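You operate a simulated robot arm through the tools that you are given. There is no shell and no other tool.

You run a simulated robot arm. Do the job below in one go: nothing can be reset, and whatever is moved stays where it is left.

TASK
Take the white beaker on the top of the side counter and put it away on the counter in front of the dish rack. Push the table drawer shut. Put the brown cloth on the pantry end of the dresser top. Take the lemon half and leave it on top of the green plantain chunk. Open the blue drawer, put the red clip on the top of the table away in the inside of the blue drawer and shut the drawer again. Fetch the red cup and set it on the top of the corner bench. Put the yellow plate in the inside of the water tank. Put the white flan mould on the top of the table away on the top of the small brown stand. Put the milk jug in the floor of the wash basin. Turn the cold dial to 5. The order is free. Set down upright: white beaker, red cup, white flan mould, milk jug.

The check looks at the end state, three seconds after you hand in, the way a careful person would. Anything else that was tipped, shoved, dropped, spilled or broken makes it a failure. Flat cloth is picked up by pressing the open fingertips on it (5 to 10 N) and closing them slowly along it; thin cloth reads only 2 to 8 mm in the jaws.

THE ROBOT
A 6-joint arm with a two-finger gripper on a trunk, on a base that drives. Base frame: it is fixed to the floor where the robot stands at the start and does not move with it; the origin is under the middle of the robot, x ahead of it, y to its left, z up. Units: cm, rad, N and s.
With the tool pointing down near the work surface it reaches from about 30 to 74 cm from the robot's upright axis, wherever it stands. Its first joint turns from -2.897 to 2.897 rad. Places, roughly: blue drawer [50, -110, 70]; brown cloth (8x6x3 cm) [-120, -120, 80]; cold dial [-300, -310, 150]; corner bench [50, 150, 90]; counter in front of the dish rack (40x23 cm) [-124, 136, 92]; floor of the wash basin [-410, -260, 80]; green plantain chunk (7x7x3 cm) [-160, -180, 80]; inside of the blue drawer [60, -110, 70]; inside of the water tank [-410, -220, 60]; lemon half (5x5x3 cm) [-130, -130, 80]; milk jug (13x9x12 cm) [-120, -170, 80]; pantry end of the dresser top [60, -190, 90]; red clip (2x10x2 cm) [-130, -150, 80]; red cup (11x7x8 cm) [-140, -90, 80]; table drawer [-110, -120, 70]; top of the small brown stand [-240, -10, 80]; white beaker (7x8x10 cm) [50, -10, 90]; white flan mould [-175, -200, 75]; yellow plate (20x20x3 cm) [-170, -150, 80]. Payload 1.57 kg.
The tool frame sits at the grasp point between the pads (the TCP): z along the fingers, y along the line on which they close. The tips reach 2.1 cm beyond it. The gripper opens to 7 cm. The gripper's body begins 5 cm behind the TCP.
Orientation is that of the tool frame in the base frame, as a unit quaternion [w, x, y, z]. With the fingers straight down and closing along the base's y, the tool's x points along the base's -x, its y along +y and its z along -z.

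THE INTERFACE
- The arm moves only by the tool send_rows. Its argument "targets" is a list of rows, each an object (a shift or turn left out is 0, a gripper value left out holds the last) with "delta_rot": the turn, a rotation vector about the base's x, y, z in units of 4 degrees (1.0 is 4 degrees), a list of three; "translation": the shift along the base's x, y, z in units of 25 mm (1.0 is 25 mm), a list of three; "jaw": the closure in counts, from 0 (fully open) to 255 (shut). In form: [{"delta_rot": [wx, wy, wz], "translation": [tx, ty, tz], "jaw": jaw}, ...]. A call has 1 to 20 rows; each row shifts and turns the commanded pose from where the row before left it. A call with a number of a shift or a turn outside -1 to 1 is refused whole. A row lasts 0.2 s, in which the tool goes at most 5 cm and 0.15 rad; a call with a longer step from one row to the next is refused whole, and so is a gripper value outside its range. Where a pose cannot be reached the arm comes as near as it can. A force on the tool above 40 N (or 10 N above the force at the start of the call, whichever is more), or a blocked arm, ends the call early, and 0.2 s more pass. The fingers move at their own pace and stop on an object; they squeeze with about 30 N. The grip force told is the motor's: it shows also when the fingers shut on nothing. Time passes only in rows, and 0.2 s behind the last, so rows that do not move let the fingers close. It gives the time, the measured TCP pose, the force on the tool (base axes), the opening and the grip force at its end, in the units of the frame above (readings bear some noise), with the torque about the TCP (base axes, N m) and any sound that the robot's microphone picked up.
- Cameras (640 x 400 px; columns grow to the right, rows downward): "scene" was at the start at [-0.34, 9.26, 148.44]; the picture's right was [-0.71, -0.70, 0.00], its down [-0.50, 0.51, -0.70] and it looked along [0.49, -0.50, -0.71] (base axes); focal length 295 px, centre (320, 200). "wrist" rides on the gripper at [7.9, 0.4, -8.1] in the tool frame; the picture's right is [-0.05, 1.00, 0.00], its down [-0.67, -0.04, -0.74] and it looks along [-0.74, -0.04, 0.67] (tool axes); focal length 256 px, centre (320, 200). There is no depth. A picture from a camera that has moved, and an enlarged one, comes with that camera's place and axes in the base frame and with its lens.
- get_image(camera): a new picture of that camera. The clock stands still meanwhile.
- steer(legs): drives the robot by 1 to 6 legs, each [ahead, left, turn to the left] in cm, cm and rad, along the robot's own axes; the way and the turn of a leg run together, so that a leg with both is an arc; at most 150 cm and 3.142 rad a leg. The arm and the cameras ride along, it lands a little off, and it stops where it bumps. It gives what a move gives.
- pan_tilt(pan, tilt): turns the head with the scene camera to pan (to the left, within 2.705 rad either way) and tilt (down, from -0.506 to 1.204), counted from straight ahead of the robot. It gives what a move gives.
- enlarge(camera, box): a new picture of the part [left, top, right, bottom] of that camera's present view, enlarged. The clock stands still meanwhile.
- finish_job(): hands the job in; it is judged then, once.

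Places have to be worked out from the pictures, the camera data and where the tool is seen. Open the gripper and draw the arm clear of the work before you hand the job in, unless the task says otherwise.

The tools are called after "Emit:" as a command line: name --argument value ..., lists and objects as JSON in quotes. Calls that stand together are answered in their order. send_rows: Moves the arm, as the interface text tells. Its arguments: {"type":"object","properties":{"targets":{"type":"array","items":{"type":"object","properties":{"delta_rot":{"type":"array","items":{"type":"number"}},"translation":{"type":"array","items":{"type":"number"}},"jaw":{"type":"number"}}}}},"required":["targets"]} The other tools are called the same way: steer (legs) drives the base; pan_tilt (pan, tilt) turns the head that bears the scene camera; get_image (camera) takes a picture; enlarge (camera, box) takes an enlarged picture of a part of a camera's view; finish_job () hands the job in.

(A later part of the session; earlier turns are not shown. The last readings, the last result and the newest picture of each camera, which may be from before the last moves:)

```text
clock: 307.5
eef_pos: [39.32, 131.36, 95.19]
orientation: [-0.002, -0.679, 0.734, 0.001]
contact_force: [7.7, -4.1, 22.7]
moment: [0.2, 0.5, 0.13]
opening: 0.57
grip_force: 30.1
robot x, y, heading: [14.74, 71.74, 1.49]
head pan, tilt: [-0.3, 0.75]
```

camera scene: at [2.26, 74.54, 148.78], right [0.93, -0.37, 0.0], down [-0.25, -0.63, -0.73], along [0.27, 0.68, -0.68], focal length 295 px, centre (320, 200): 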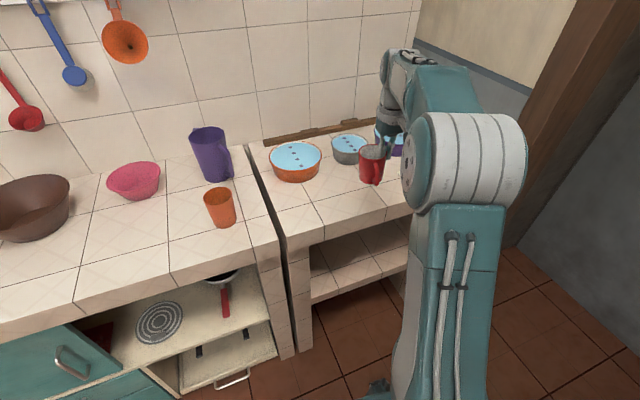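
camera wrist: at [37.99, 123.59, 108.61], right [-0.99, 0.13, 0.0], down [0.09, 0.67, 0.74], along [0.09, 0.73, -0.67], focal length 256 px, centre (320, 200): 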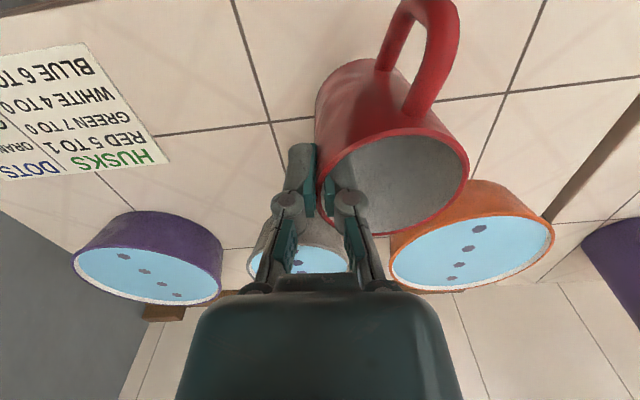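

Contact (23 N). I unload slightly, open to 3 cm and rise straight up.

Emit:
send_rows --targets '[{"translation": [0, 0, 0.06]}, {}, {"jaw": 225}, {"jaw": 205}, {"jaw": 185}, {"jaw": 165}, {"jaw": 150}, {}, {"translation": [0, 0, 0.3]}, {"translation": [0, 0, 0.6]}, {"translation": [0, 0, 0.8]}, {"translation": [0, 0, 0.8]}, {"translation": [0, 0, 0.8]}, {"translation": [0, 0, 0.8]}, {"translation": [0, 0, 0.8]}, {"translation": [-0.3, -0.9, 0.2]}, {"translation": [-0.3, -0.9, 0]}, {"translation": [-0.3, -0.9, 0]}, {}]'

Emit:
enlarge --camera "scene" --box '[250, 80, 430, 240]'

Emit:
get_image --camera "wrist"

```text
clock: 311.5
eef_pos: [36.74, 124.45, 108.14]
orientation: [-0.004, -0.679, 0.734, -0.001]
contact_force: [-0.3, -0.1, -0.7]
moment: [0.0, 0.02, 0.02]
opening: 2.87
grip_force: 0.1
robot x, y, heading: [15.5, 71.85, 1.486]
head pan, tilt: [-0.3, 0.75]
```

```text
2.50 times, centred on (340, 160) of scene
camera zoom: at [2.21, 74.52, 148.77], right [0.93, -0.37, 0.0], down [-0.25, -0.63, -0.73], along [0.27, 0.68, -0.68], focal length 737 px, centre (270, 300)
```

zoom: 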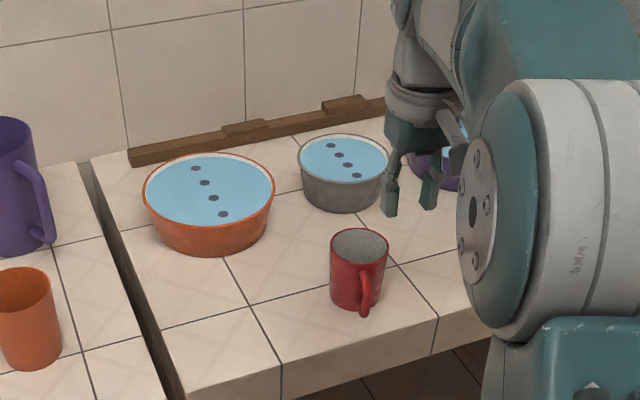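

```text
taken
camera wrist: at [35.68, 116.54, 116.17], right [-0.99, 0.13, 0.0], down [0.09, 0.67, 0.74], along [0.09, 0.73, -0.67], focal length 256 px, centre (320, 200)
```

wrist: 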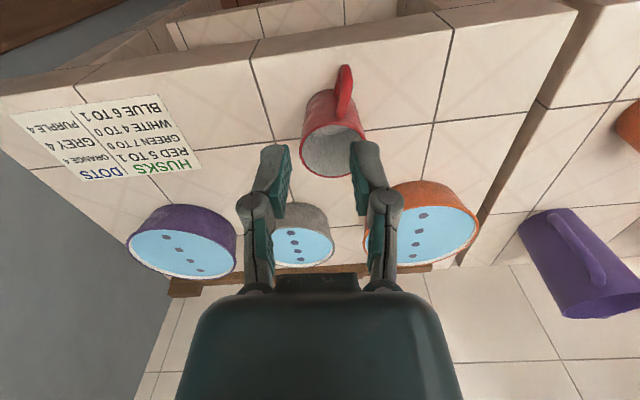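

The red cup stands upright on the bench. Next the lemon: I back off and drive round to the table's near side.

Emit:
steer --legs '[[-22, 0, 0], [0, 45, 0], [0, 0, 1.65], [0, 110, 0], [0, 76, 0]]'

Emit:
pan_tilt --pan 0.0 --tilt 0.75

Emit:
get_image --camera "scene"

Emit:
get_image --camera "wrist"

```text
clock: 313.3
eef_pos: [32.24, 110.58, 107.98]
orientation: [0.011, 0.71, -0.704, -0.008]
contact_force: [0.7, 1.0, -0.4]
moment: [-0.01, 0.0, 0.01]
opening: 2.87
grip_force: 0.0
robot x, y, heading: [12.46, 56.65, 1.578]
head pan, tilt: [-0.3, 0.75]
stopped in leg 1: the robot was blocked; the commanded pose is now the measured one
```

```text
clock: 314.1
eef_pos: [32.56, 110.52, 108.03]
orientation: [0.01, 0.709, -0.705, -0.009]
contact_force: [0.3, -0.2, -0.1]
moment: [0.0, 0.0, 0.0]
opening: 2.86
grip_force: 0.2
robot x, y, heading: [12.6, 56.63, 1.573]
head pan, tilt: [0.0, 0.75]
```

```text
taken
camera scene: at [-3.86, 59.0, 148.79], right [1.0, 0.0, 0.01], down [0.01, -0.68, -0.73], along [0.0, 0.73, -0.68], focal length 295 px, centre (320, 200)
```

scene: 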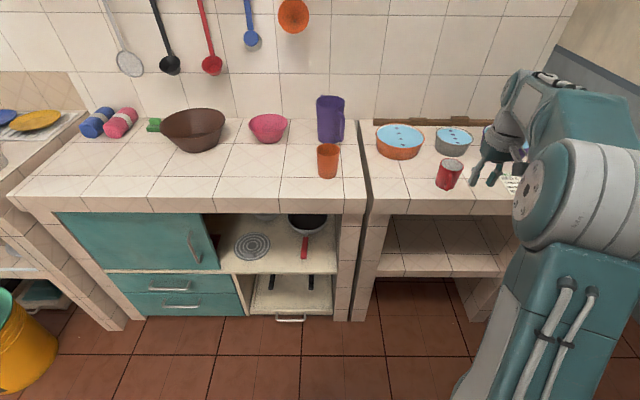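

```text
taken
camera wrist: at [32.36, 102.63, 116.13], right [-1.0, 0.05, 0.03], down [0.05, 0.67, 0.74], along [0.02, 0.74, -0.67], focal length 256 px, centre (320, 200)
```

wrist: 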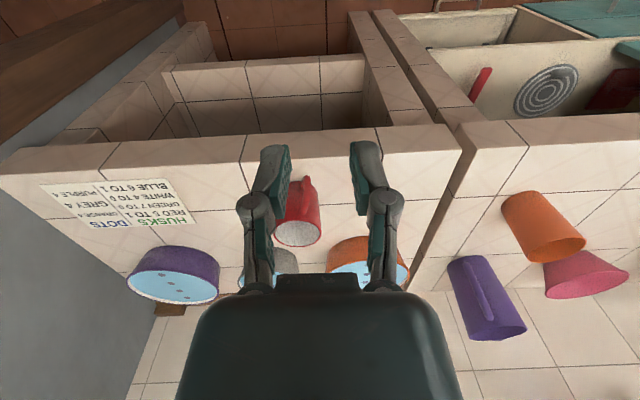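

The rear corner bumped the end of the side counter. I move left away from it first, then check the counter.

Emit:
steer --legs '[[2, 10, 0], [0, 35, 0]]'

Emit:
pan_tilt --pan -2.0 --tilt 0.5

Emit:
get_image --camera "scene"

```text
clock: 317.1
eef_pos: [-11.41, 112.1, 107.91]
orientation: [0.01, 0.71, -0.704, -0.009]
contact_force: [-0.2, -0.4, -0.3]
moment: [0.01, 0.01, -0.02]
opening: 2.86
grip_force: 0.2
robot x, y, heading: [-31.35, 58.4, 1.578]
head pan, tilt: [0.0, 0.75]
```

```text
clock: 319.0
eef_pos: [-11.31, 112.13, 108.04]
orientation: [0.01, 0.709, -0.705, -0.01]
contact_force: [-0.4, -0.2, -0.1]
moment: [0.0, 0.03, 0.0]
opening: 2.89
grip_force: 0.0
robot x, y, heading: [-31.11, 58.24, 1.581]
head pan, tilt: [-2.0, 0.499]
```

```text
taken
camera scene: at [-38.41, 48.51, 150.99], right [-0.41, -0.91, 0.0], down [-0.44, 0.2, -0.88], along [0.8, -0.36, -0.48], focal length 295 px, centre (320, 200)
```

scene: 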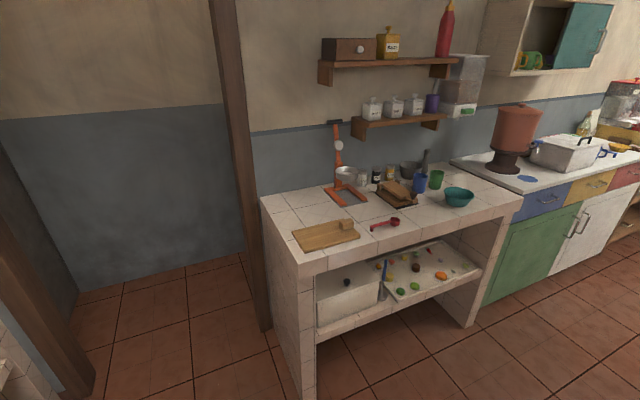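

Nothing on the side counter was disturbed. I continue to the table.

Emit:
steer --legs '[[0, -2, 1.56], [0, 100, 0], [0, 90, 0]]'

Emit:
pan_tilt --pan 0.0 --tilt 0.75

Emit:
get_image --camera "scene"

Emit:
get_image --camera "wrist"

```text
clock: 332.4
eef_pos: [-88.26, -109.5, 107.97]
orientation: [0.015, 1.0, -0.017, 0.0]
contact_force: [-0.2, -0.2, -0.2]
moment: [0.02, 0.04, -0.03]
opening: 2.88
grip_force: 0.1
robot x, y, heading: [-35.41, -131.97, 3.11]
head pan, tilt: [-2.0, 0.499]
```

```text
clock: 334.3
eef_pos: [-88.35, -109.92, 108.03]
orientation: [0.014, 1.0, -0.018, 0.001]
contact_force: [0.2, -0.5, -0.4]
moment: [-0.02, -0.01, 0.01]
opening: 2.89
grip_force: 0.0
robot x, y, heading: [-35.51, -131.7, 3.108]
head pan, tilt: [0.0, 0.75]
```

```text
taken
camera scene: at [-38.72, -147.59, 148.78], right [0.04, 1.0, 0.0], down [0.68, -0.03, -0.73], along [-0.73, 0.03, -0.68], focal length 295 px, centre (320, 200)
```

scene: 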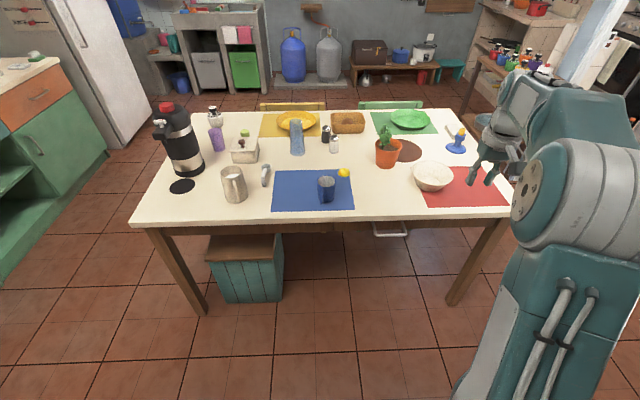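

```text
taken
camera wrist: at [-80.44, -110.23, 116.05], right [-0.09, -1.0, 0.03], down [-0.66, 0.08, 0.74], along [-0.74, 0.05, -0.67], focal length 256 px, centre (320, 200)
```

wrist: 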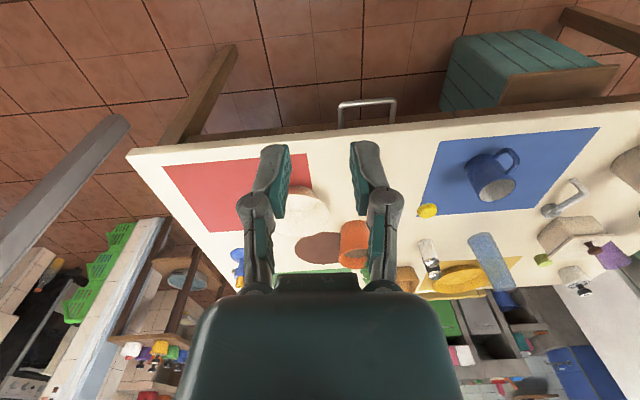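

I drive up to the table and centre on the lemon near (-131.7,-134).

Emit:
steer --legs '[[35, 0, 0.03]]'

Emit:
send_rows --targets '[{"translation": [-0.3, -0.9, 0], "jaw": 0}, {"translation": [-0.3, -0.9, 0]}, {"translation": [-0.3, -0.9, 0]}, {"translation": [-0.3, -0.9, 0]}, {"translation": [-0.3, -0.9, 0]}, {"translation": [-0.3, -0.9, -0.4]}, {"translation": [-0.3, -0.9, -0.4]}, {"translation": [-0.3, -0.9, -0.4]}, {"translation": [0, -0.9, -0.4]}, {}]'

Emit:
get_image --camera "wrist"

Emit:
get_image --camera "scene"

```text
clock: 336.6
eef_pos: [-124.81, -110.46, 108.08]
orientation: [0.014, 1.0, -0.003, 0.0]
contact_force: [-0.8, 0.6, -0.3]
moment: [-0.01, -0.01, -0.01]
opening: 2.88
grip_force: 0.0
robot x, y, heading: [-71.19, -131.2, 3.133]
head pan, tilt: [0.0, 0.75]
```

```text
clock: 338.8
eef_pos: [-131.03, -130.81, 104.01]
orientation: [0.013, 1.0, -0.002, 0.0]
contact_force: [-0.2, 0.1, 0.2]
moment: [0.0, 0.01, -0.01]
opening: 7.0
grip_force: 0.1
robot x, y, heading: [-71.34, -131.37, 3.131]
head pan, tilt: [0.0, 0.75]
```

```text
taken
camera wrist: at [-123.13, -131.08, 112.05], right [-0.06, -1.0, 0.03], down [-0.67, 0.06, 0.74], along [-0.74, 0.03, -0.67], focal length 256 px, centre (320, 200)
```

wrist: 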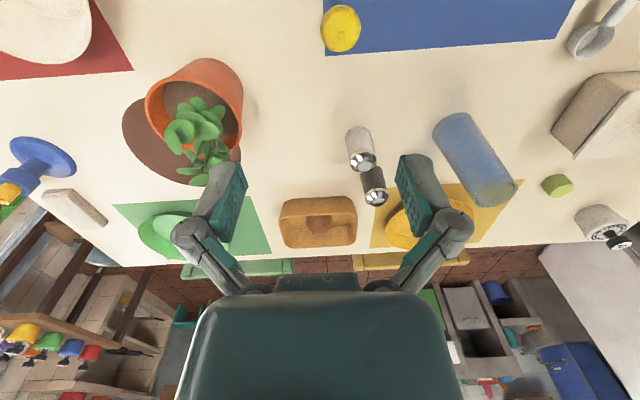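

```text
taken
camera scene: at [-74.17, -147.02, 148.76], right [0.01, 1.0, 0.0], down [0.68, 0.0, -0.73], along [-0.73, 0.01, -0.68], focal length 295 px, centre (320, 200)
```

scene: 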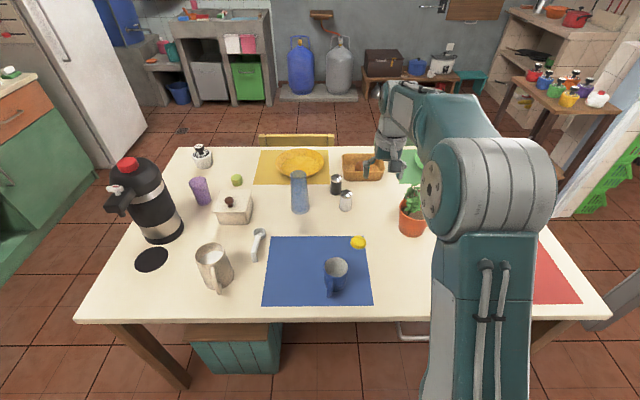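

Lemon at (-132,-133.9). I centre and descend to look again.

Emit:
send_rows --targets '[{"translation": [-0.2, -0.6, -0.6]}, {"translation": [-0.2, -0.6, -0.8]}, {"translation": [0, 0, -0.8]}, {"translation": [0, 0, -0.8]}, {"translation": [0, 0, -0.8]}, {"translation": [0, 0, -0.8]}, {"translation": [0, 0, -0.8]}, {"translation": [0, 0, -0.8]}, {"translation": [0, 0, -0.8]}, {}]'

Emit:
get_image --camera "wrist"

```text
clock: 341.0
eef_pos: [-131.67, -133.77, 86.31]
orientation: [0.014, 1.0, -0.003, 0.0]
contact_force: [-0.4, -0.6, -0.6]
moment: [0.02, -0.02, 0.03]
opening: 7.01
grip_force: 0.1
robot x, y, heading: [-71.28, -131.3, 3.133]
head pan, tilt: [0.0, 0.75]
```

```text
taken
camera wrist: at [-123.75, -134.0, 94.41], right [-0.06, -1.0, 0.03], down [-0.67, 0.06, 0.74], along [-0.74, 0.03, -0.67], focal length 256 px, centre (320, 200)
```

wrist: 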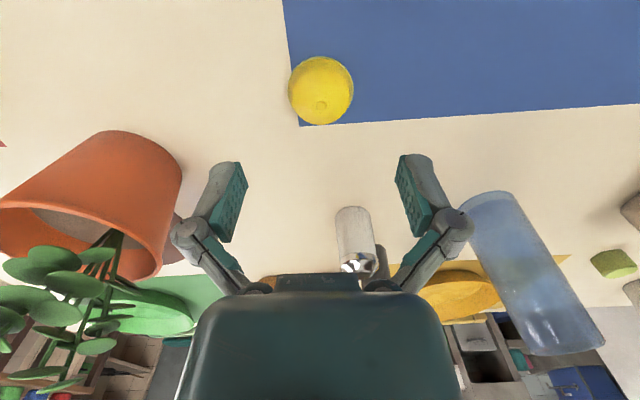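

Well centred. I descend to the table level and close gently.

Emit:
send_rows --targets '[{"translation": [-0.05, -0.06, -0.8]}, {"translation": [0, 0, -0.8]}, {"translation": [0, 0, -0.8]}, {"translation": [0, 0, -0.7]}, {"translation": [0, 0, -0.35]}, {}, {"jaw": 30}, {"jaw": 55}, {"jaw": 75}, {"jaw": 95}, {"jaw": 120}, {"jaw": 160}, {"jaw": 200}, {"jaw": 255}, {}]'

Emit:
get_image --camera "wrist"

```text
clock: 344.2
eef_pos: [-132.19, -134.18, 78.32]
orientation: [0.013, 1.0, -0.003, -0.006]
contact_force: [7.0, 0.3, 24.4]
moment: [0.03, -0.03, 0.04]
opening: 3.67
grip_force: 30.4
robot x, y, heading: [-71.5, -131.22, 3.133]
head pan, tilt: [0.0, 0.75]
stopped in row 15: the force on the tool passed its limit at 40 N (the readings are from after the stop); the commanded pose is now the measured one
```

```text
taken
camera wrist: at [-124.19, -134.39, 86.32], right [-0.06, -1.0, 0.03], down [-0.66, 0.06, 0.75], along [-0.75, 0.02, -0.66], focal length 256 px, centre (320, 200)
```

wrist: 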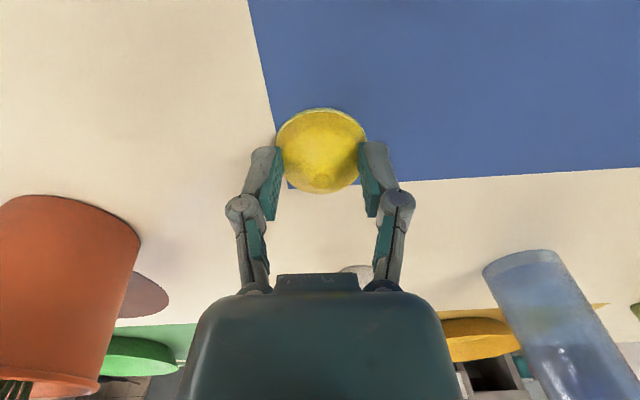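

The fingers rode up the dome because the tips were slightly high. I reopen, go down to touch the table lightly, and close again.

Emit:
send_rows --targets '[{"jaw": 90}, {"jaw": 50}, {"jaw": 0}, {}, {"translation": [0.15, 0.1, -0.2]}, {"translation": [0, 0, -0.15]}, {}]'

Emit:
get_image --camera "wrist"

```text
clock: 345.8
eef_pos: [-131.72, -133.88, 77.13]
orientation: [0.014, 1.0, -0.003, -0.003]
contact_force: [1.0, -0.6, 0.2]
moment: [0.0, 0.0, 0.03]
opening: 7.04
grip_force: 0.1
robot x, y, heading: [-71.26, -131.22, 3.131]
head pan, tilt: [0.0, 0.75]
```

```text
taken
camera wrist: at [-123.78, -134.07, 85.21], right [-0.06, -1.0, 0.03], down [-0.66, 0.06, 0.75], along [-0.75, 0.03, -0.66], focal length 256 px, centre (320, 200)
```

wrist: 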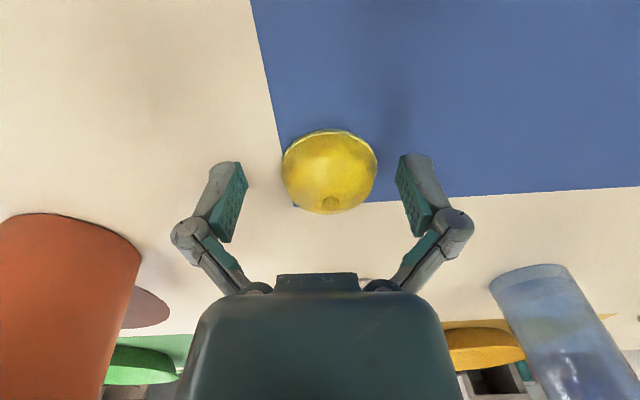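

Emit:
send_rows --targets '[{"translation": [0.1, -0.14, -0.06]}, {"translation": [0, 0, -0.05]}, {}]'

```text
clock: 346.6
eef_pos: [-131.58, -134.25, 77.04]
orientation: [0.014, 1.0, -0.003, -0.002]
contact_force: [-0.1, 0.1, 0.3]
moment: [0.01, 0.03, -0.01]
opening: 7.01
grip_force: 0.1
robot x, y, heading: [-71.22, -131.22, 3.134]
head pan, tilt: [0.0, 0.75]
```

Emit:
send_rows --targets '[{"translation": [0, 0, -0.06]}, {"translation": [0, 0, -0.05]}, {}]'

```text
clock: 347.4
eef_pos: [-131.57, -134.32, 76.82]
orientation: [0.013, 1.0, -0.003, -0.003]
contact_force: [0.2, -0.4, 0.3]
moment: [0.0, -0.01, 0.04]
opening: 7.0
grip_force: 0.2
robot x, y, heading: [-71.49, -131.07, 3.137]
head pan, tilt: [0.0, 0.75]
```

Emit:
send_rows --targets '[{"translation": [0, 0, -0.08]}, {"translation": [0, 0, -0.08]}, {}]'

```text
clock: 348.2
eef_pos: [-131.58, -134.41, 76.3]
orientation: [0.014, 1.0, -0.003, -0.003]
contact_force: [-0.4, -0.6, 0.7]
moment: [-0.03, 0.0, -0.03]
opening: 6.99
grip_force: 0.0
robot x, y, heading: [-70.8, -131.33, 3.134]
head pan, tilt: [0.0, 0.75]
```

Emit:
send_rows --targets '[{"translation": [0, 0, -0.1]}, {"translation": [0, 0, -0.1]}, {}]'

Emit:
get_image --camera "wrist"

```text
clock: 349.0
eef_pos: [-131.68, -134.21, 76.01]
orientation: [0.013, 1.0, -0.002, -0.004]
contact_force: [8.0, 6.5, 19.9]
moment: [0.87, -0.16, -0.33]
opening: 7.07
grip_force: 0.1
robot x, y, heading: [-71.6, -131.34, 3.135]
head pan, tilt: [0.0, 0.75]
```

```text
taken
camera wrist: at [-123.59, -134.39, 83.89], right [-0.06, -1.0, 0.03], down [-0.66, 0.06, 0.75], along [-0.75, 0.03, -0.66], focal length 256 px, centre (320, 200)
```

wrist: 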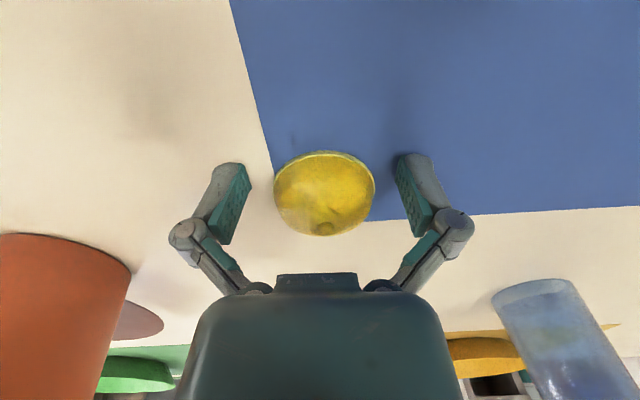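

The table top is really z≈74 (contact at 76.0). I ease up 2 mm and close slowly.

Emit:
send_rows --targets '[{"translation": [0, 0, 0.07]}, {"jaw": 40}, {"jaw": 65}, {"jaw": 80}, {"jaw": 95}, {"jaw": 115}, {"jaw": 140}, {}, {}]'

Emit:
get_image --camera "wrist"

```text
clock: 350.6
eef_pos: [-131.65, -133.87, 76.52]
orientation: [0.013, 1.0, -0.003, -0.008]
contact_force: [12.1, 13.8, 35.7]
moment: [1.4, -0.38, -0.33]
opening: 5.52
grip_force: 18.3
robot x, y, heading: [-71.4, -131.24, 3.131]
head pan, tilt: [0.0, 0.75]
stopped in row 7: the force on the tool passed its limit at 42 N (the readings are from after the stop); the commanded pose is now the measured one
```

```text
taken
camera wrist: at [-123.72, -134.06, 84.49], right [-0.06, -1.0, 0.03], down [-0.65, 0.06, 0.75], along [-0.75, 0.03, -0.66], focal length 256 px, centre (320, 200)
```

wrist: 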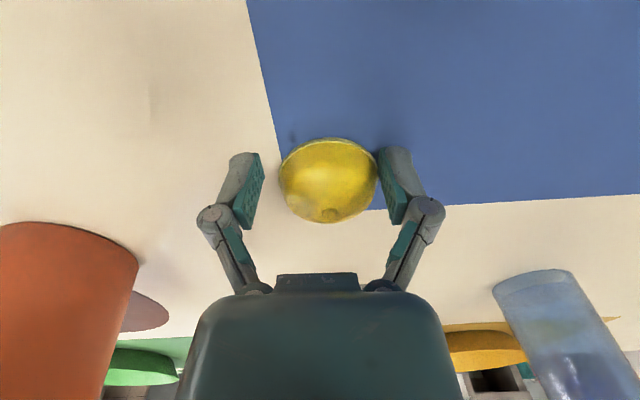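

The linkage fingertips dip as they close, so they pressed into the table. I reopen, raise to z≈77.1, recentre 4 mm and close again.

Emit:
send_rows --targets '[{"jaw": 30}, {"jaw": 0}, {"translation": [0, 0, 0.2]}, {"translation": [0, -0.17, 0.05]}, {}]'

Emit:
get_image --camera "wrist"

```text
clock: 351.8
eef_pos: [-131.81, -134.69, 76.74]
orientation: [0.013, 1.0, -0.002, -0.004]
contact_force: [0.6, -0.1, -0.5]
moment: [-0.02, -0.02, 0.0]
opening: 7.01
grip_force: 0.0
robot x, y, heading: [-71.33, -131.45, 3.135]
head pan, tilt: [0.0, 0.75]
```

```text
taken
camera wrist: at [-123.69, -134.8, 84.71], right [-0.06, -1.0, 0.03], down [-0.66, 0.06, 0.75], along [-0.75, 0.03, -0.66], focal length 256 px, centre (320, 200)
```

wrist: 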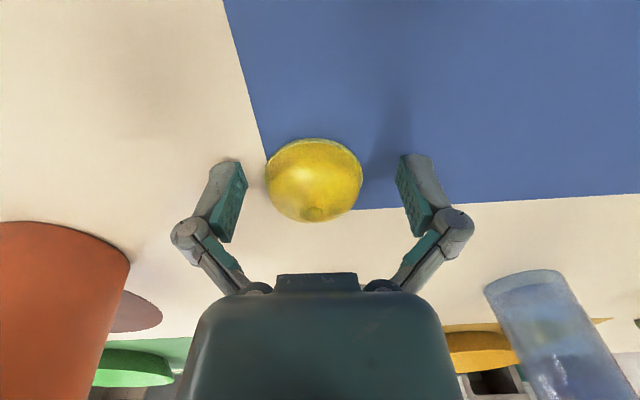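

Emit:
send_rows --targets '[{"translation": [0, 0.1, 0.14]}, {"jaw": 40}, {"jaw": 60}, {"jaw": 70}, {}]'

Emit:
get_image --camera "wrist"

```text
clock: 353.0
eef_pos: [-131.69, -134.43, 77.07]
orientation: [0.013, 1.0, -0.003, -0.004]
contact_force: [0.8, 0.3, 1.4]
moment: [-0.04, 0.02, 0.01]
opening: 5.1
grip_force: 0.3
robot x, y, heading: [-71.38, -131.35, 3.138]
head pan, tilt: [0.0, 0.75]
```

```text
taken
camera wrist: at [-123.66, -134.54, 85.02], right [-0.06, -1.0, 0.03], down [-0.66, 0.06, 0.75], along [-0.75, 0.03, -0.66], focal length 256 px, centre (320, 200)
```

wrist: 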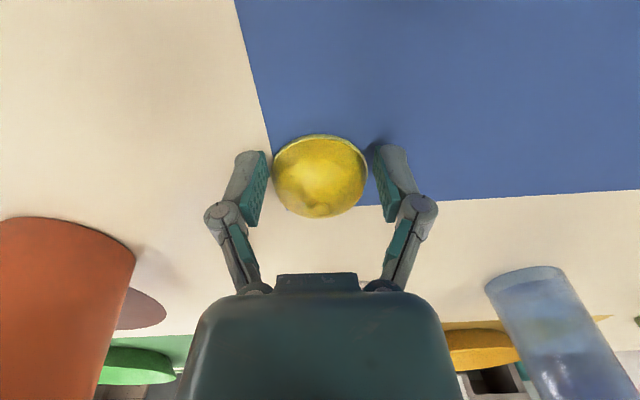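

Centred, no table contact. I close on it in small increments.

Emit:
send_rows --targets '[{"jaw": 78}, {"jaw": 86}, {"jaw": 94}, {"jaw": 105}, {}]'

```text
clock: 354.2
eef_pos: [-131.72, -134.37, 77.14]
orientation: [0.013, 1.0, -0.003, -0.005]
contact_force: [-0.1, -0.6, 4.1]
moment: [-0.01, -0.01, 0.03]
opening: 4.72
grip_force: 30.0
robot x, y, heading: [-71.77, -131.07, 3.127]
head pan, tilt: [0.0, 0.75]
```

Held at 4.72 cm with 30 N. I lift slowly and check it stays.

Emit:
send_rows --targets '[{"jaw": 120}, {"translation": [0, 0, 0.15]}, {"translation": [0, 0, 0.25]}, {"translation": [0, 0, 0.4]}, {"translation": [0, 0, 0.6]}, {}]'

Emit:
get_image --camera "wrist"

```text
clock: 355.6
eef_pos: [-131.66, -134.43, 80.68]
orientation: [0.013, 1.0, -0.003, -0.004]
contact_force: [0.2, 0.9, -0.2]
moment: [0.0, 0.02, -0.02]
opening: 4.73
grip_force: 29.7
robot x, y, heading: [-71.38, -131.21, 3.134]
head pan, tilt: [0.0, 0.75]
```

```text
taken
camera wrist: at [-123.73, -134.67, 88.64], right [-0.06, -1.0, 0.03], down [-0.66, 0.06, 0.75], along [-0.75, 0.03, -0.66], focal length 256 px, centre (320, 200)
```

wrist: 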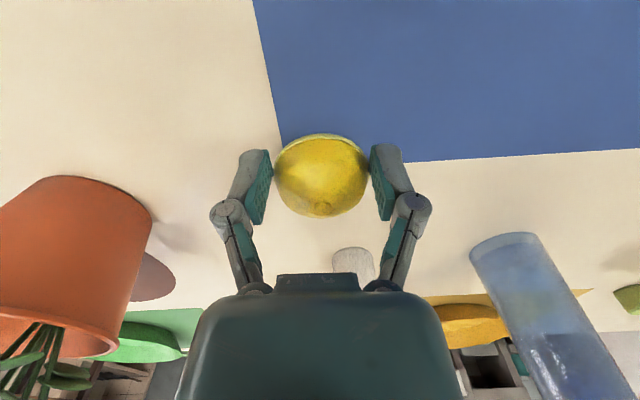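

The lemon is secure. I raise it, draw in, and drive around to the far (−y) end of the table where the plantain is in reach.

Emit:
send_rows --targets '[{"translation": [0, 0, 0.8]}, {"translation": [0, 0, 0.9]}, {"translation": [0, 0, 0.9]}, {"translation": [0, 0, 0.9]}, {"translation": [0, 0, 0.9]}, {"translation": [0, 0, 0.9]}, {"translation": [0, 0, 0.9]}, {"translation": [0, 0, 0.9]}, {"translation": [0, 0, 0.9]}, {"translation": [0, 0, 0.9]}, {"translation": [0.6, 0, 0.6]}, {"translation": [0.9, 0, 0.3]}, {"translation": [0.9, 0, 0]}, {"translation": [0.9, 0, 0]}, {"translation": [0.9, 0, 0]}, {"translation": [0.6, 0, 0]}, {}]'

Emit:
steer --legs '[[-33, 0, 0], [0, 115, 0], [0, 0, -1.57]]'

Emit:
pan_tilt --pan 0.6 --tilt 0.6

Emit:
get_image --camera "scene"

```text
clock: 359.2
eef_pos: [-119.95, -134.43, 105.17]
orientation: [0.012, 1.0, -0.003, -0.004]
contact_force: [-0.2, 0.3, -1.3]
moment: [-0.01, 0.01, 0.04]
opening: 4.71
grip_force: 30.6
robot x, y, heading: [-71.63, -131.06, 3.136]
head pan, tilt: [0.0, 0.75]
```

```text
clock: 370.4
eef_pos: [-44.66, -194.99, 105.17]
orientation: [0.006, 0.708, -0.706, -0.012]
contact_force: [0.6, 0.5, -0.8]
moment: [0.02, 0.0, 0.01]
opening: 4.4
grip_force: 30.2
robot x, y, heading: [-40.9, -243.85, 1.572]
head pan, tilt: [0.0, 0.75]
```

```text
clock: 371.4
eef_pos: [-44.51, -194.95, 105.15]
orientation: [0.007, 0.708, -0.706, -0.012]
contact_force: [-0.9, -0.6, -0.6]
moment: [-0.02, 0.0, -0.01]
opening: 4.42
grip_force: 29.9
robot x, y, heading: [-41.01, -243.27, 1.568]
head pan, tilt: [0.6, 0.6]
```

```text
taken
camera scene: at [-61.52, -242.38, 150.05], right [0.83, 0.56, 0.0], down [0.32, -0.47, -0.82], along [-0.47, 0.68, -0.57], focal length 295 px, centre (320, 200)
```

scene: 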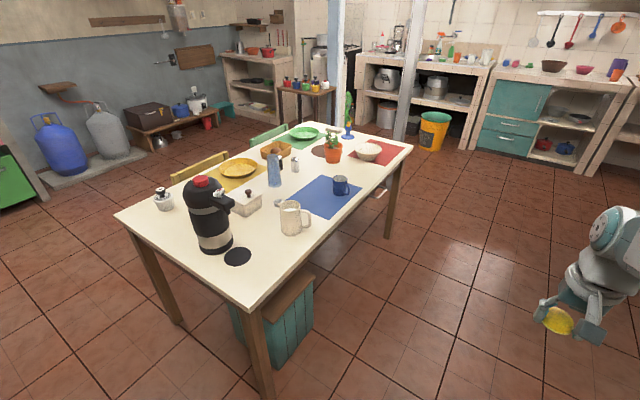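

The opening dropped to 4.4 cm; I check the lemon in the grip.

Emit:
get_image --camera "wrist"

Emit:
enlarge --camera "scene" --box '[520, 240, 640, 360]'

Emit:
enlarge --camera "scene" --box '[100, 110, 420, 310]'

```text
taken
camera wrist: at [-44.72, -202.95, 113.11], right [-1.0, 0.05, 0.03], down [0.05, 0.66, 0.75], along [0.02, 0.75, -0.66], focal length 256 px, centre (320, 200)
```

wrist: 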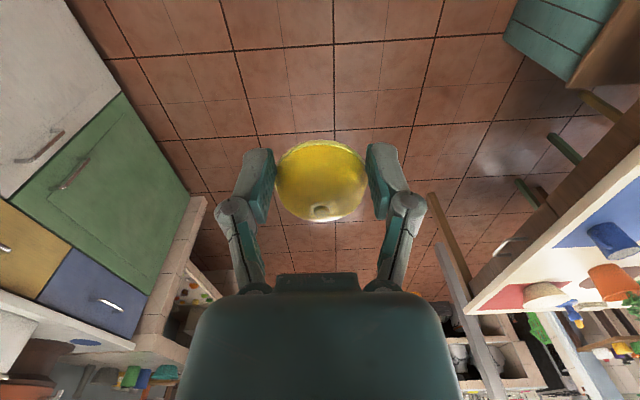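

```text
3.33 times, centred on (580, 300) of scene
camera zoom: at [-61.52, -242.38, 150.05], right [0.83, 0.56, 0.0], down [0.32, -0.47, -0.82], along [-0.47, 0.68, -0.57], focal length 983 px, centre (-547, -133)
```

zoom: 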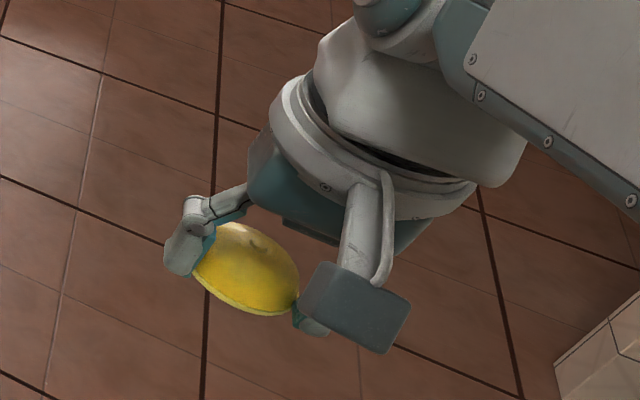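

```text
2.00 times, centred on (260, 210) of scene
camera zoom: at [-61.52, -242.38, 150.05], right [0.83, 0.56, 0.0], down [0.32, -0.47, -0.82], along [-0.47, 0.68, -0.57], focal length 590 px, centre (440, 180)
```

zoom: 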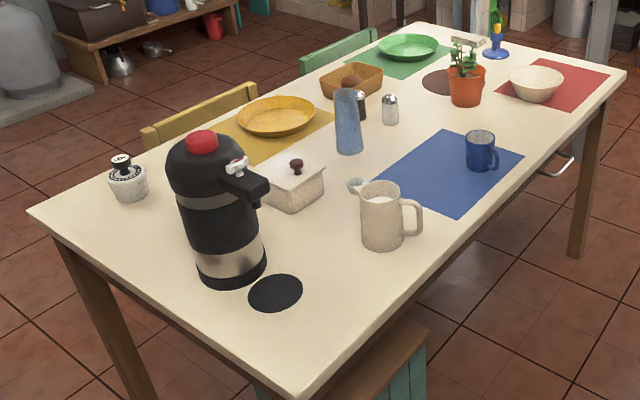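

The lemon is still held, and the thermos (≈(-137,-198), top z≈103) must be avoided. I back off first, pass behind the table end, and then approach at x≈-172.

Emit:
steer --legs '[[-25, 0, 0], [0, 131, 0]]'

Emit:
pan_tilt --pan 0.0 --tilt 0.7

Emit:
get_image --camera "scene"

Emit:
get_image --camera "wrist"

```text
clock: 379.6
eef_pos: [-178.66, -218.56, 105.16]
orientation: [-0.007, -0.707, 0.707, 0.012]
contact_force: [0.1, 0.3, -1.0]
moment: [-0.06, 0.01, 0.06]
opening: 4.29
grip_force: 30.0
robot x, y, heading: [-175.48, -266.87, 1.564]
head pan, tilt: [0.6, 0.6]
```

```text
clock: 380.6
eef_pos: [-178.75, -218.68, 105.08]
orientation: [-0.006, -0.706, 0.708, 0.012]
contact_force: [0.2, -1.1, -0.5]
moment: [0.02, 0.01, -0.03]
opening: 4.35
grip_force: 30.3
robot x, y, heading: [-175.07, -267.46, 1.567]
head pan, tilt: [0.0, 0.7]
```

```text
taken
camera scene: at [-190.88, -264.76, 149.19], right [1.0, 0.0, 0.0], down [0.0, -0.64, -0.76], along [0.0, 0.76, -0.64], focal length 295 px, centre (320, 200)
```

scene: 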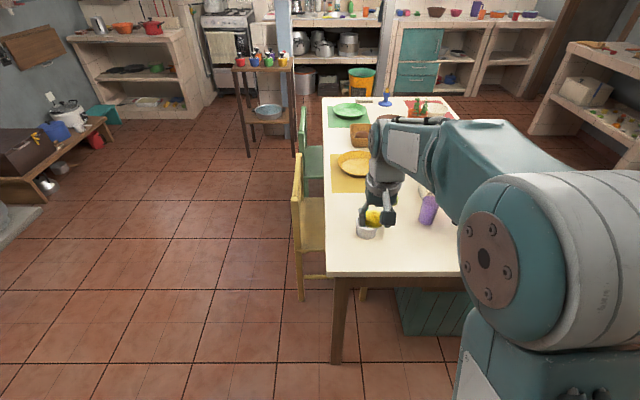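

```text
taken
camera wrist: at [-178.95, -226.57, 113.11], right [-1.0, 0.05, 0.03], down [0.06, 0.66, 0.75], along [0.02, 0.75, -0.66], focal length 256 px, centre (320, 200)
```

wrist: 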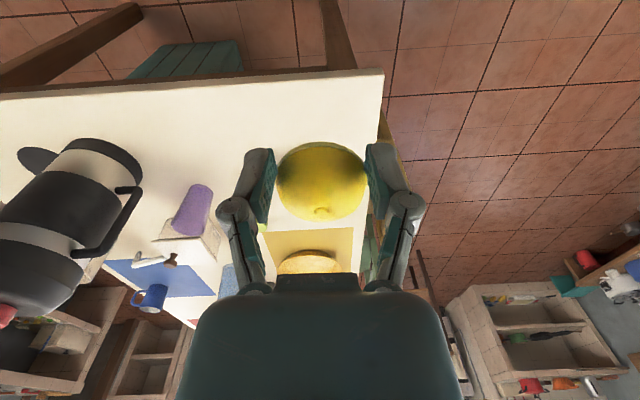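

I move ahead 24 cm to bring the plantain into reach.

Emit:
steer --legs '[[24, -3, 0]]'

Emit:
send_rows --targets '[{"translation": [0.6, 0.4, 0]}, {"translation": [0.7, 0.4, 0]}, {"translation": [0.7, 0.4, 0]}, {"translation": [0.7, 0.2, 0]}, {"translation": [0.6, 0, 0]}, {}]'

Emit:
get_image --camera "wrist"

Emit:
get_image --camera "scene"

```text
clock: 382.4
eef_pos: [-175.77, -193.93, 105.1]
orientation: [-0.006, -0.707, 0.707, 0.013]
contact_force: [0.4, 0.5, 0.4]
moment: [-0.03, 0.01, -0.01]
opening: 4.31
grip_force: 30.2
robot x, y, heading: [-171.98, -242.07, 1.569]
head pan, tilt: [0.0, 0.7]
```

```text
clock: 383.8
eef_pos: [-167.28, -190.39, 105.27]
orientation: [0.006, 0.707, -0.707, -0.012]
contact_force: [0.1, 0.1, -0.8]
moment: [-0.03, 0.0, -0.02]
opening: 4.3
grip_force: 29.9
robot x, y, heading: [-172.52, -242.42, 1.568]
head pan, tilt: [0.0, 0.7]
```

```text
taken
camera wrist: at [-167.46, -198.33, 113.15], right [-1.0, 0.05, 0.03], down [0.06, 0.66, 0.75], along [0.02, 0.75, -0.66], focal length 256 px, centre (320, 200)
```

wrist: 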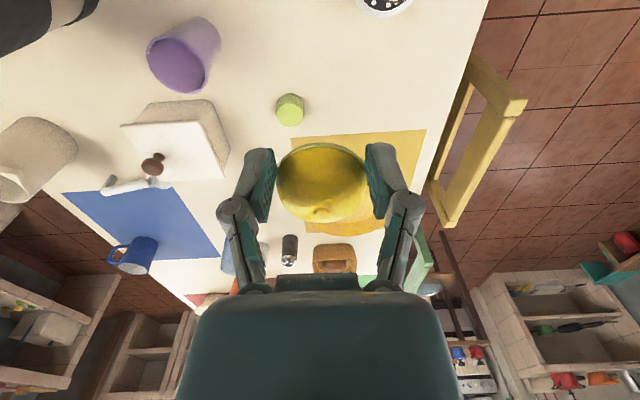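

```text
taken
camera scene: at [-187.76, -239.96, 149.19], right [1.0, 0.0, 0.0], down [0.0, -0.65, -0.76], along [0.0, 0.76, -0.65], focal length 295 px, centre (320, 200)
```

scene: 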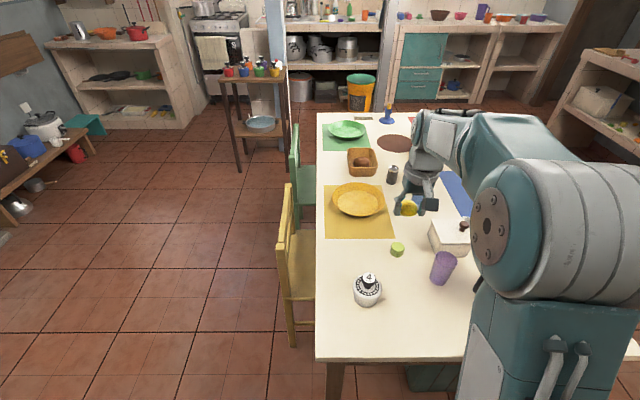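

The plantain is at about (-163.3,-179.3), roughly 4.3 cm across. I move the lemon above it and descend part-way to verify.

Emit:
send_rows --targets '[{"translation": [0.3, 0.7, 0]}, {"translation": [0.35, 0.9, 0]}, {"translation": [0.35, 0.9, 0]}, {"translation": [0.35, 0.9, -0.3]}, {"translation": [0.25, 0.9, -0.5]}, {"translation": [0, 0.14, -0.7]}, {"translation": [0, 0, -0.7]}, {"translation": [0, 0, -0.7]}, {"translation": [0, 0, -0.7]}, {"translation": [0, 0, -0.7]}, {}]'

Emit:
get_image --camera "wrist"

Emit:
enlarge --camera "scene" --box '[340, 170, 480, 310]'

```text
clock: 386.2
eef_pos: [-163.4, -179.1, 94.65]
orientation: [-0.006, -0.707, 0.707, 0.013]
contact_force: [-0.4, -0.5, 0.2]
moment: [-0.01, -0.02, 0.0]
opening: 3.71
grip_force: 0.0
robot x, y, heading: [-172.4, -242.0, 1.568]
head pan, tilt: [0.0, 0.7]
```

```text
taken
camera wrist: at [-163.66, -187.17, 102.54], right [-1.0, 0.05, 0.03], down [0.06, 0.66, 0.75], along [0.02, 0.75, -0.66], focal length 256 px, centre (320, 200)
```

wrist: 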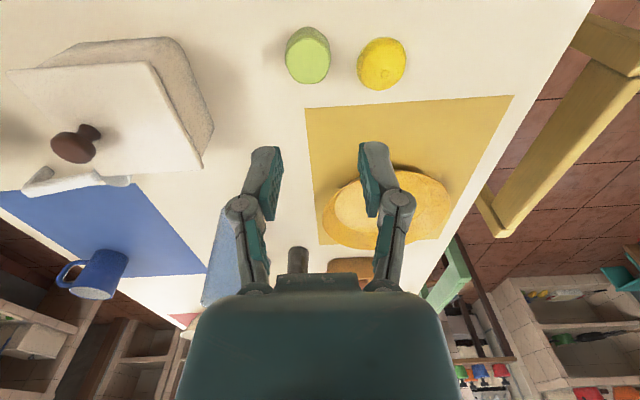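

```text
2.86 times, centred on (410, 240) of scene
camera zoom: at [-187.75, -239.9, 149.19], right [1.0, 0.0, 0.0], down [0.0, -0.65, -0.76], along [0.0, 0.76, -0.65], focal length 842 px, centre (63, 86)
```

zoom: 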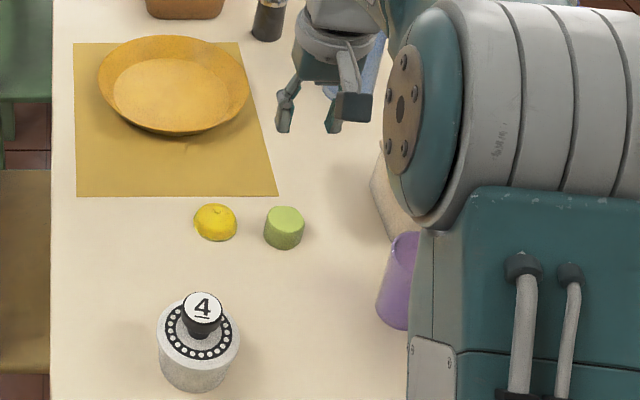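

The lemon slid out and landed upright on the table beside the plantain, at about (-170.3,-177.5). I rotate the gripper −90° for clearance and regrip it here, only 7 cm from its goal.

Emit:
send_rows --targets '[{"delta_rot": [0, 0, -1], "translation": [-0.14, 0.04, 0], "jaw": 0}, {"delta_rot": [0, 0, -1], "translation": [-0.14, 0.04, 0]}, {"delta_rot": [0, 0, -1], "translation": [-0.14, 0.04, 0]}, {"delta_rot": [0, 0, -1], "translation": [-0.14, 0.04, 0]}, {"delta_rot": [0, 0, -1], "translation": [-0.14, 0.04, 0]}, {"delta_rot": [0, 0, -1], "translation": [-0.14, 0.04, 0]}, {"delta_rot": [0, 0, -1], "translation": [-0.14, 0.04, 0]}, {"delta_rot": [0, 0, -1], "translation": [-0.14, 0.04, 0]}, {"delta_rot": [0, 0, -1], "translation": [-0.14, 0.04, 0]}, {"delta_rot": [0, 0, -1], "translation": [-0.14, 0.04, 0]}, {"delta_rot": [0, 0, -1], "translation": [-0.14, 0.04, 0]}, {"delta_rot": [0, 0, -1], "translation": [-0.14, 0.04, 0]}, {"delta_rot": [0, 0, -1], "translation": [-0.14, 0.04, 0]}, {"delta_rot": [0, 0, -1], "translation": [-0.14, 0.04, 0]}, {"delta_rot": [0, 0, -1], "translation": [-0.14, 0.04, 0]}, {"delta_rot": [0, 0, -1], "translation": [-0.14, 0.04, 0]}, {"delta_rot": [0, 0, -1], "translation": [-0.14, 0.04, 0]}, {"delta_rot": [0, 0, -1], "translation": [-0.14, 0.04, 0]}, {"delta_rot": [0, 0, -1], "translation": [-0.14, 0, 0]}, {"delta_rot": [0, 0, -1], "translation": [-0.14, 0, 0]}]'

Emit:
get_image --camera "wrist"

Emit:
enlarge --camera "scene" --box '[340, 170, 480, 310]'

```text
clock: 390.4
eef_pos: [-170.34, -177.48, 94.43]
orientation: [0.005, -0.086, 0.996, 0.013]
contact_force: [0.3, -0.3, -0.4]
moment: [0.02, -0.01, 0.0]
opening: 6.97
grip_force: 0.0
robot x, y, heading: [-172.04, -242.34, 1.569]
head pan, tilt: [0.0, 0.7]
```

```text
taken
camera wrist: at [-178.25, -178.57, 102.39], right [-0.12, 0.99, 0.03], down [0.66, 0.06, 0.75], along [0.74, 0.11, -0.66], focal length 256 px, centre (320, 200)
```

wrist: 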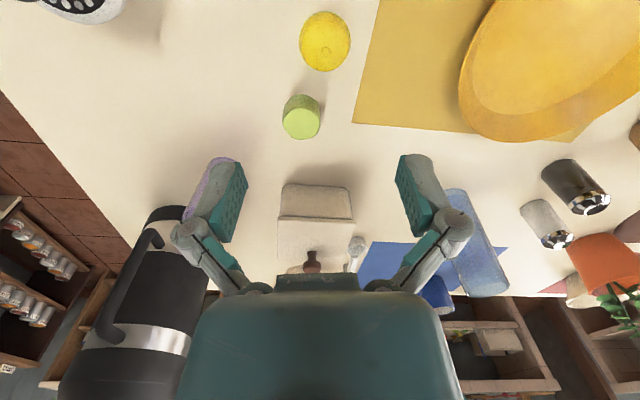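

```text
2.86 times, centred on (410, 240) of scene
camera zoom: at [-187.8, -239.89, 149.19], right [1.0, 0.0, 0.0], down [0.0, -0.65, -0.76], along [0.0, 0.76, -0.65], focal length 842 px, centre (63, 86)
```

zoom: 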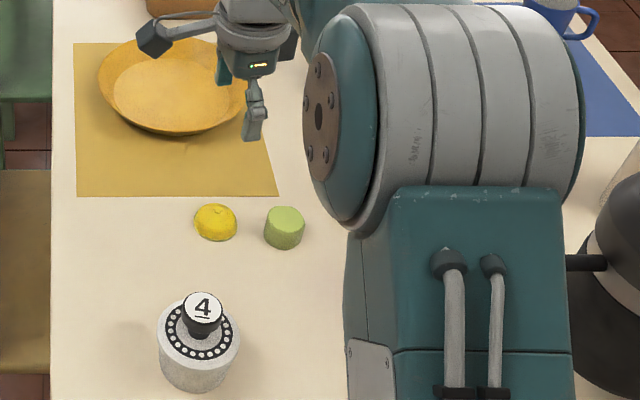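

The lemon lies dome-up. I descend over it and re-measure.

Emit:
send_rows --targets '[{"translation": [-0.1, 0.1, -0.7], "delta_rot": [0, 0, -1]}, {"translation": [0, 0, -0.8], "delta_rot": [0, 0, -1]}, {"translation": [0, 0, -0.8], "delta_rot": [0, 0, -0.4]}, {"translation": [0, 0, -0.8]}, {}]'

Emit:
get_image --camera "wrist"

```text
clock: 391.6
eef_pos: [-170.47, -177.33, 86.81]
orientation: [0.005, -0.002, 1.0, 0.013]
contact_force: [-0.8, 0.6, 0.1]
moment: [0.01, -0.02, 0.01]
opening: 7.0
grip_force: 0.1
robot x, y, heading: [-172.08, -242.59, 1.563]
head pan, tilt: [0.0, 0.7]
```

```text
taken
camera wrist: at [-178.58, -177.12, 94.78], right [0.05, 1.0, 0.03], down [0.66, -0.05, 0.75], along [0.75, -0.02, -0.66], focal length 256 px, centre (320, 200)
```

wrist: 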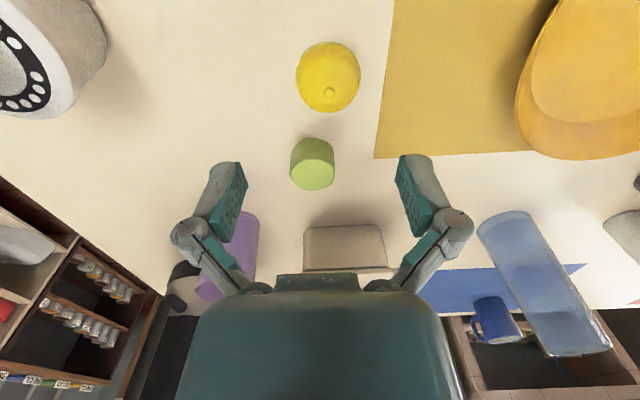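

Emit:
send_rows --targets '[{"translation": [-0.12, 0.3, -0.7]}, {"translation": [0, 0, -0.8]}, {"translation": [0, 0, -0.8]}, {"translation": [0, 0, -0.8]}, {"translation": [0, 0, -0.6]}, {"jaw": 30}, {"jaw": 55}, {}]'

Emit:
get_image --camera "wrist"

```text
clock: 393.4
eef_pos: [-170.64, -176.62, 77.5]
orientation: [0.005, -0.003, 1.0, 0.013]
contact_force: [0.7, 0.6, -0.1]
moment: [0.04, -0.04, 0.0]
opening: 5.51
grip_force: 0.0
robot x, y, heading: [-171.96, -242.43, 1.568]
head pan, tilt: [0.0, 0.7]
```

```text
taken
camera wrist: at [-178.79, -176.35, 85.5], right [0.05, 1.0, 0.03], down [0.66, -0.05, 0.75], along [0.75, -0.02, -0.66], focal length 256 px, centre (320, 200)
```

wrist: 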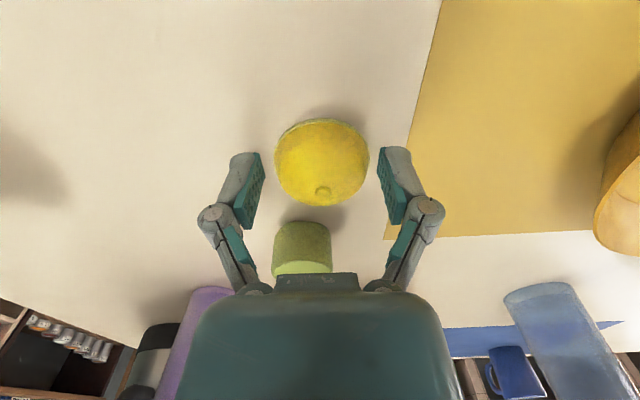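

Centred on the lemon. I lower a little more with the jaw nearly at its width, to grip as low as possible.

Emit:
send_rows --targets '[{"translation": [-0.08, 0.04, -0.15], "jaw": 68}, {"translation": [0, 0, -0.1]}, {}]'

Emit:
send_rows --targets '[{"translation": [0, 0, -0.06]}, {"translation": [0, 0, -0.04]}, {}]'

```text
clock: 394.2
eef_pos: [-171.07, -176.35, 76.74]
orientation: [0.005, -0.002, 1.0, 0.013]
contact_force: [-0.3, 0.4, 0.2]
moment: [0.03, 0.03, 0.02]
opening: 5.13
grip_force: 0.0
robot x, y, heading: [-172.14, -242.14, 1.566]
head pan, tilt: [0.0, 0.7]
```

```text
clock: 395.0
eef_pos: [-171.13, -176.39, 76.66]
orientation: [0.005, -0.004, 1.0, 0.015]
contact_force: [0.1, 0.5, 6.2]
moment: [-0.18, 0.03, -0.02]
opening: 5.36
grip_force: 1.5
robot x, y, heading: [-172.32, -242.34, 1.567]
head pan, tilt: [0.0, 0.7]
```

Tips just touch the table (6 N). I close on the lemon now.

Emit:
send_rows --targets '[{"translation": [0, 0, 0.04], "jaw": 75}, {"jaw": 82}, {"jaw": 90}, {"jaw": 100}, {"jaw": 110}, {}]'

Emit:
get_image --camera "wrist"

```text
clock: 396.4
eef_pos: [-171.06, -176.34, 76.76]
orientation: [0.005, -0.002, 1.0, 0.013]
contact_force: [1.6, -8.0, 14.9]
moment: [-0.63, 0.05, 0.03]
opening: 5.03
grip_force: 7.7
robot x, y, heading: [-172.17, -242.48, 1.564]
head pan, tilt: [0.0, 0.7]
```

```text
taken
camera wrist: at [-179.12, -176.15, 84.68], right [0.05, 1.0, 0.03], down [0.66, -0.05, 0.75], along [0.75, -0.02, -0.66], focal length 256 px, centre (320, 200)
```

wrist: 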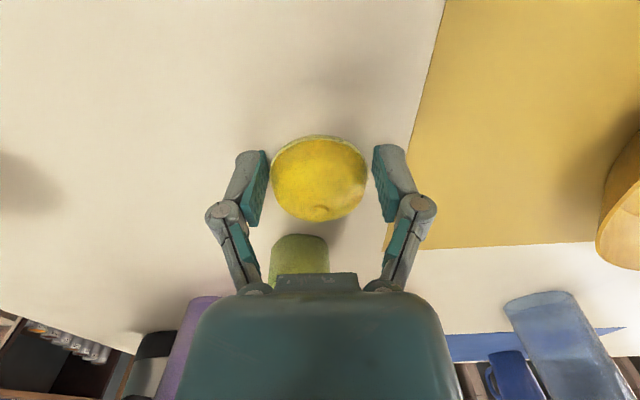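

The tips are dragging on the table. I ease up 1–2 mm so they can close.

Emit:
send_rows --targets '[{"translation": [0, 0, 0.06]}, {}, {"translation": [0, 0, 0.04]}, {}, {}]'

Emit:
get_image --camera "wrist"

```text
clock: 397.6
eef_pos: [-171.17, -176.43, 76.75]
orientation: [0.006, -0.002, 1.0, 0.013]
contact_force: [0.8, -0.3, 0.2]
moment: [0.01, 0.0, 0.01]
opening: 4.7
grip_force: 29.9
robot x, y, heading: [-172.51, -242.58, 1.566]
head pan, tilt: [0.0, 0.7]
```

```text
taken
camera wrist: at [-179.19, -176.14, 84.8], right [0.05, 1.0, 0.03], down [0.66, -0.05, 0.75], along [0.75, -0.02, -0.66], focal length 256 px, centre (320, 200)
```

wrist: 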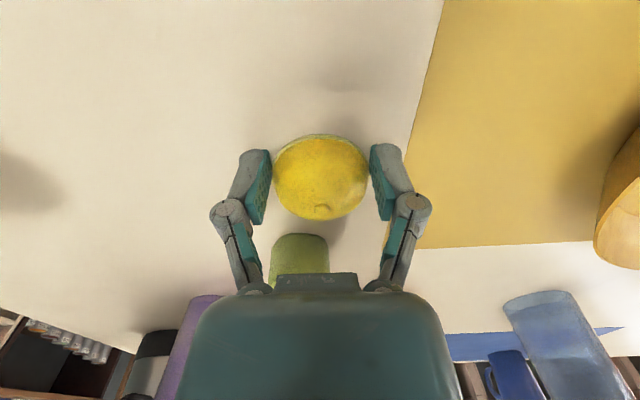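

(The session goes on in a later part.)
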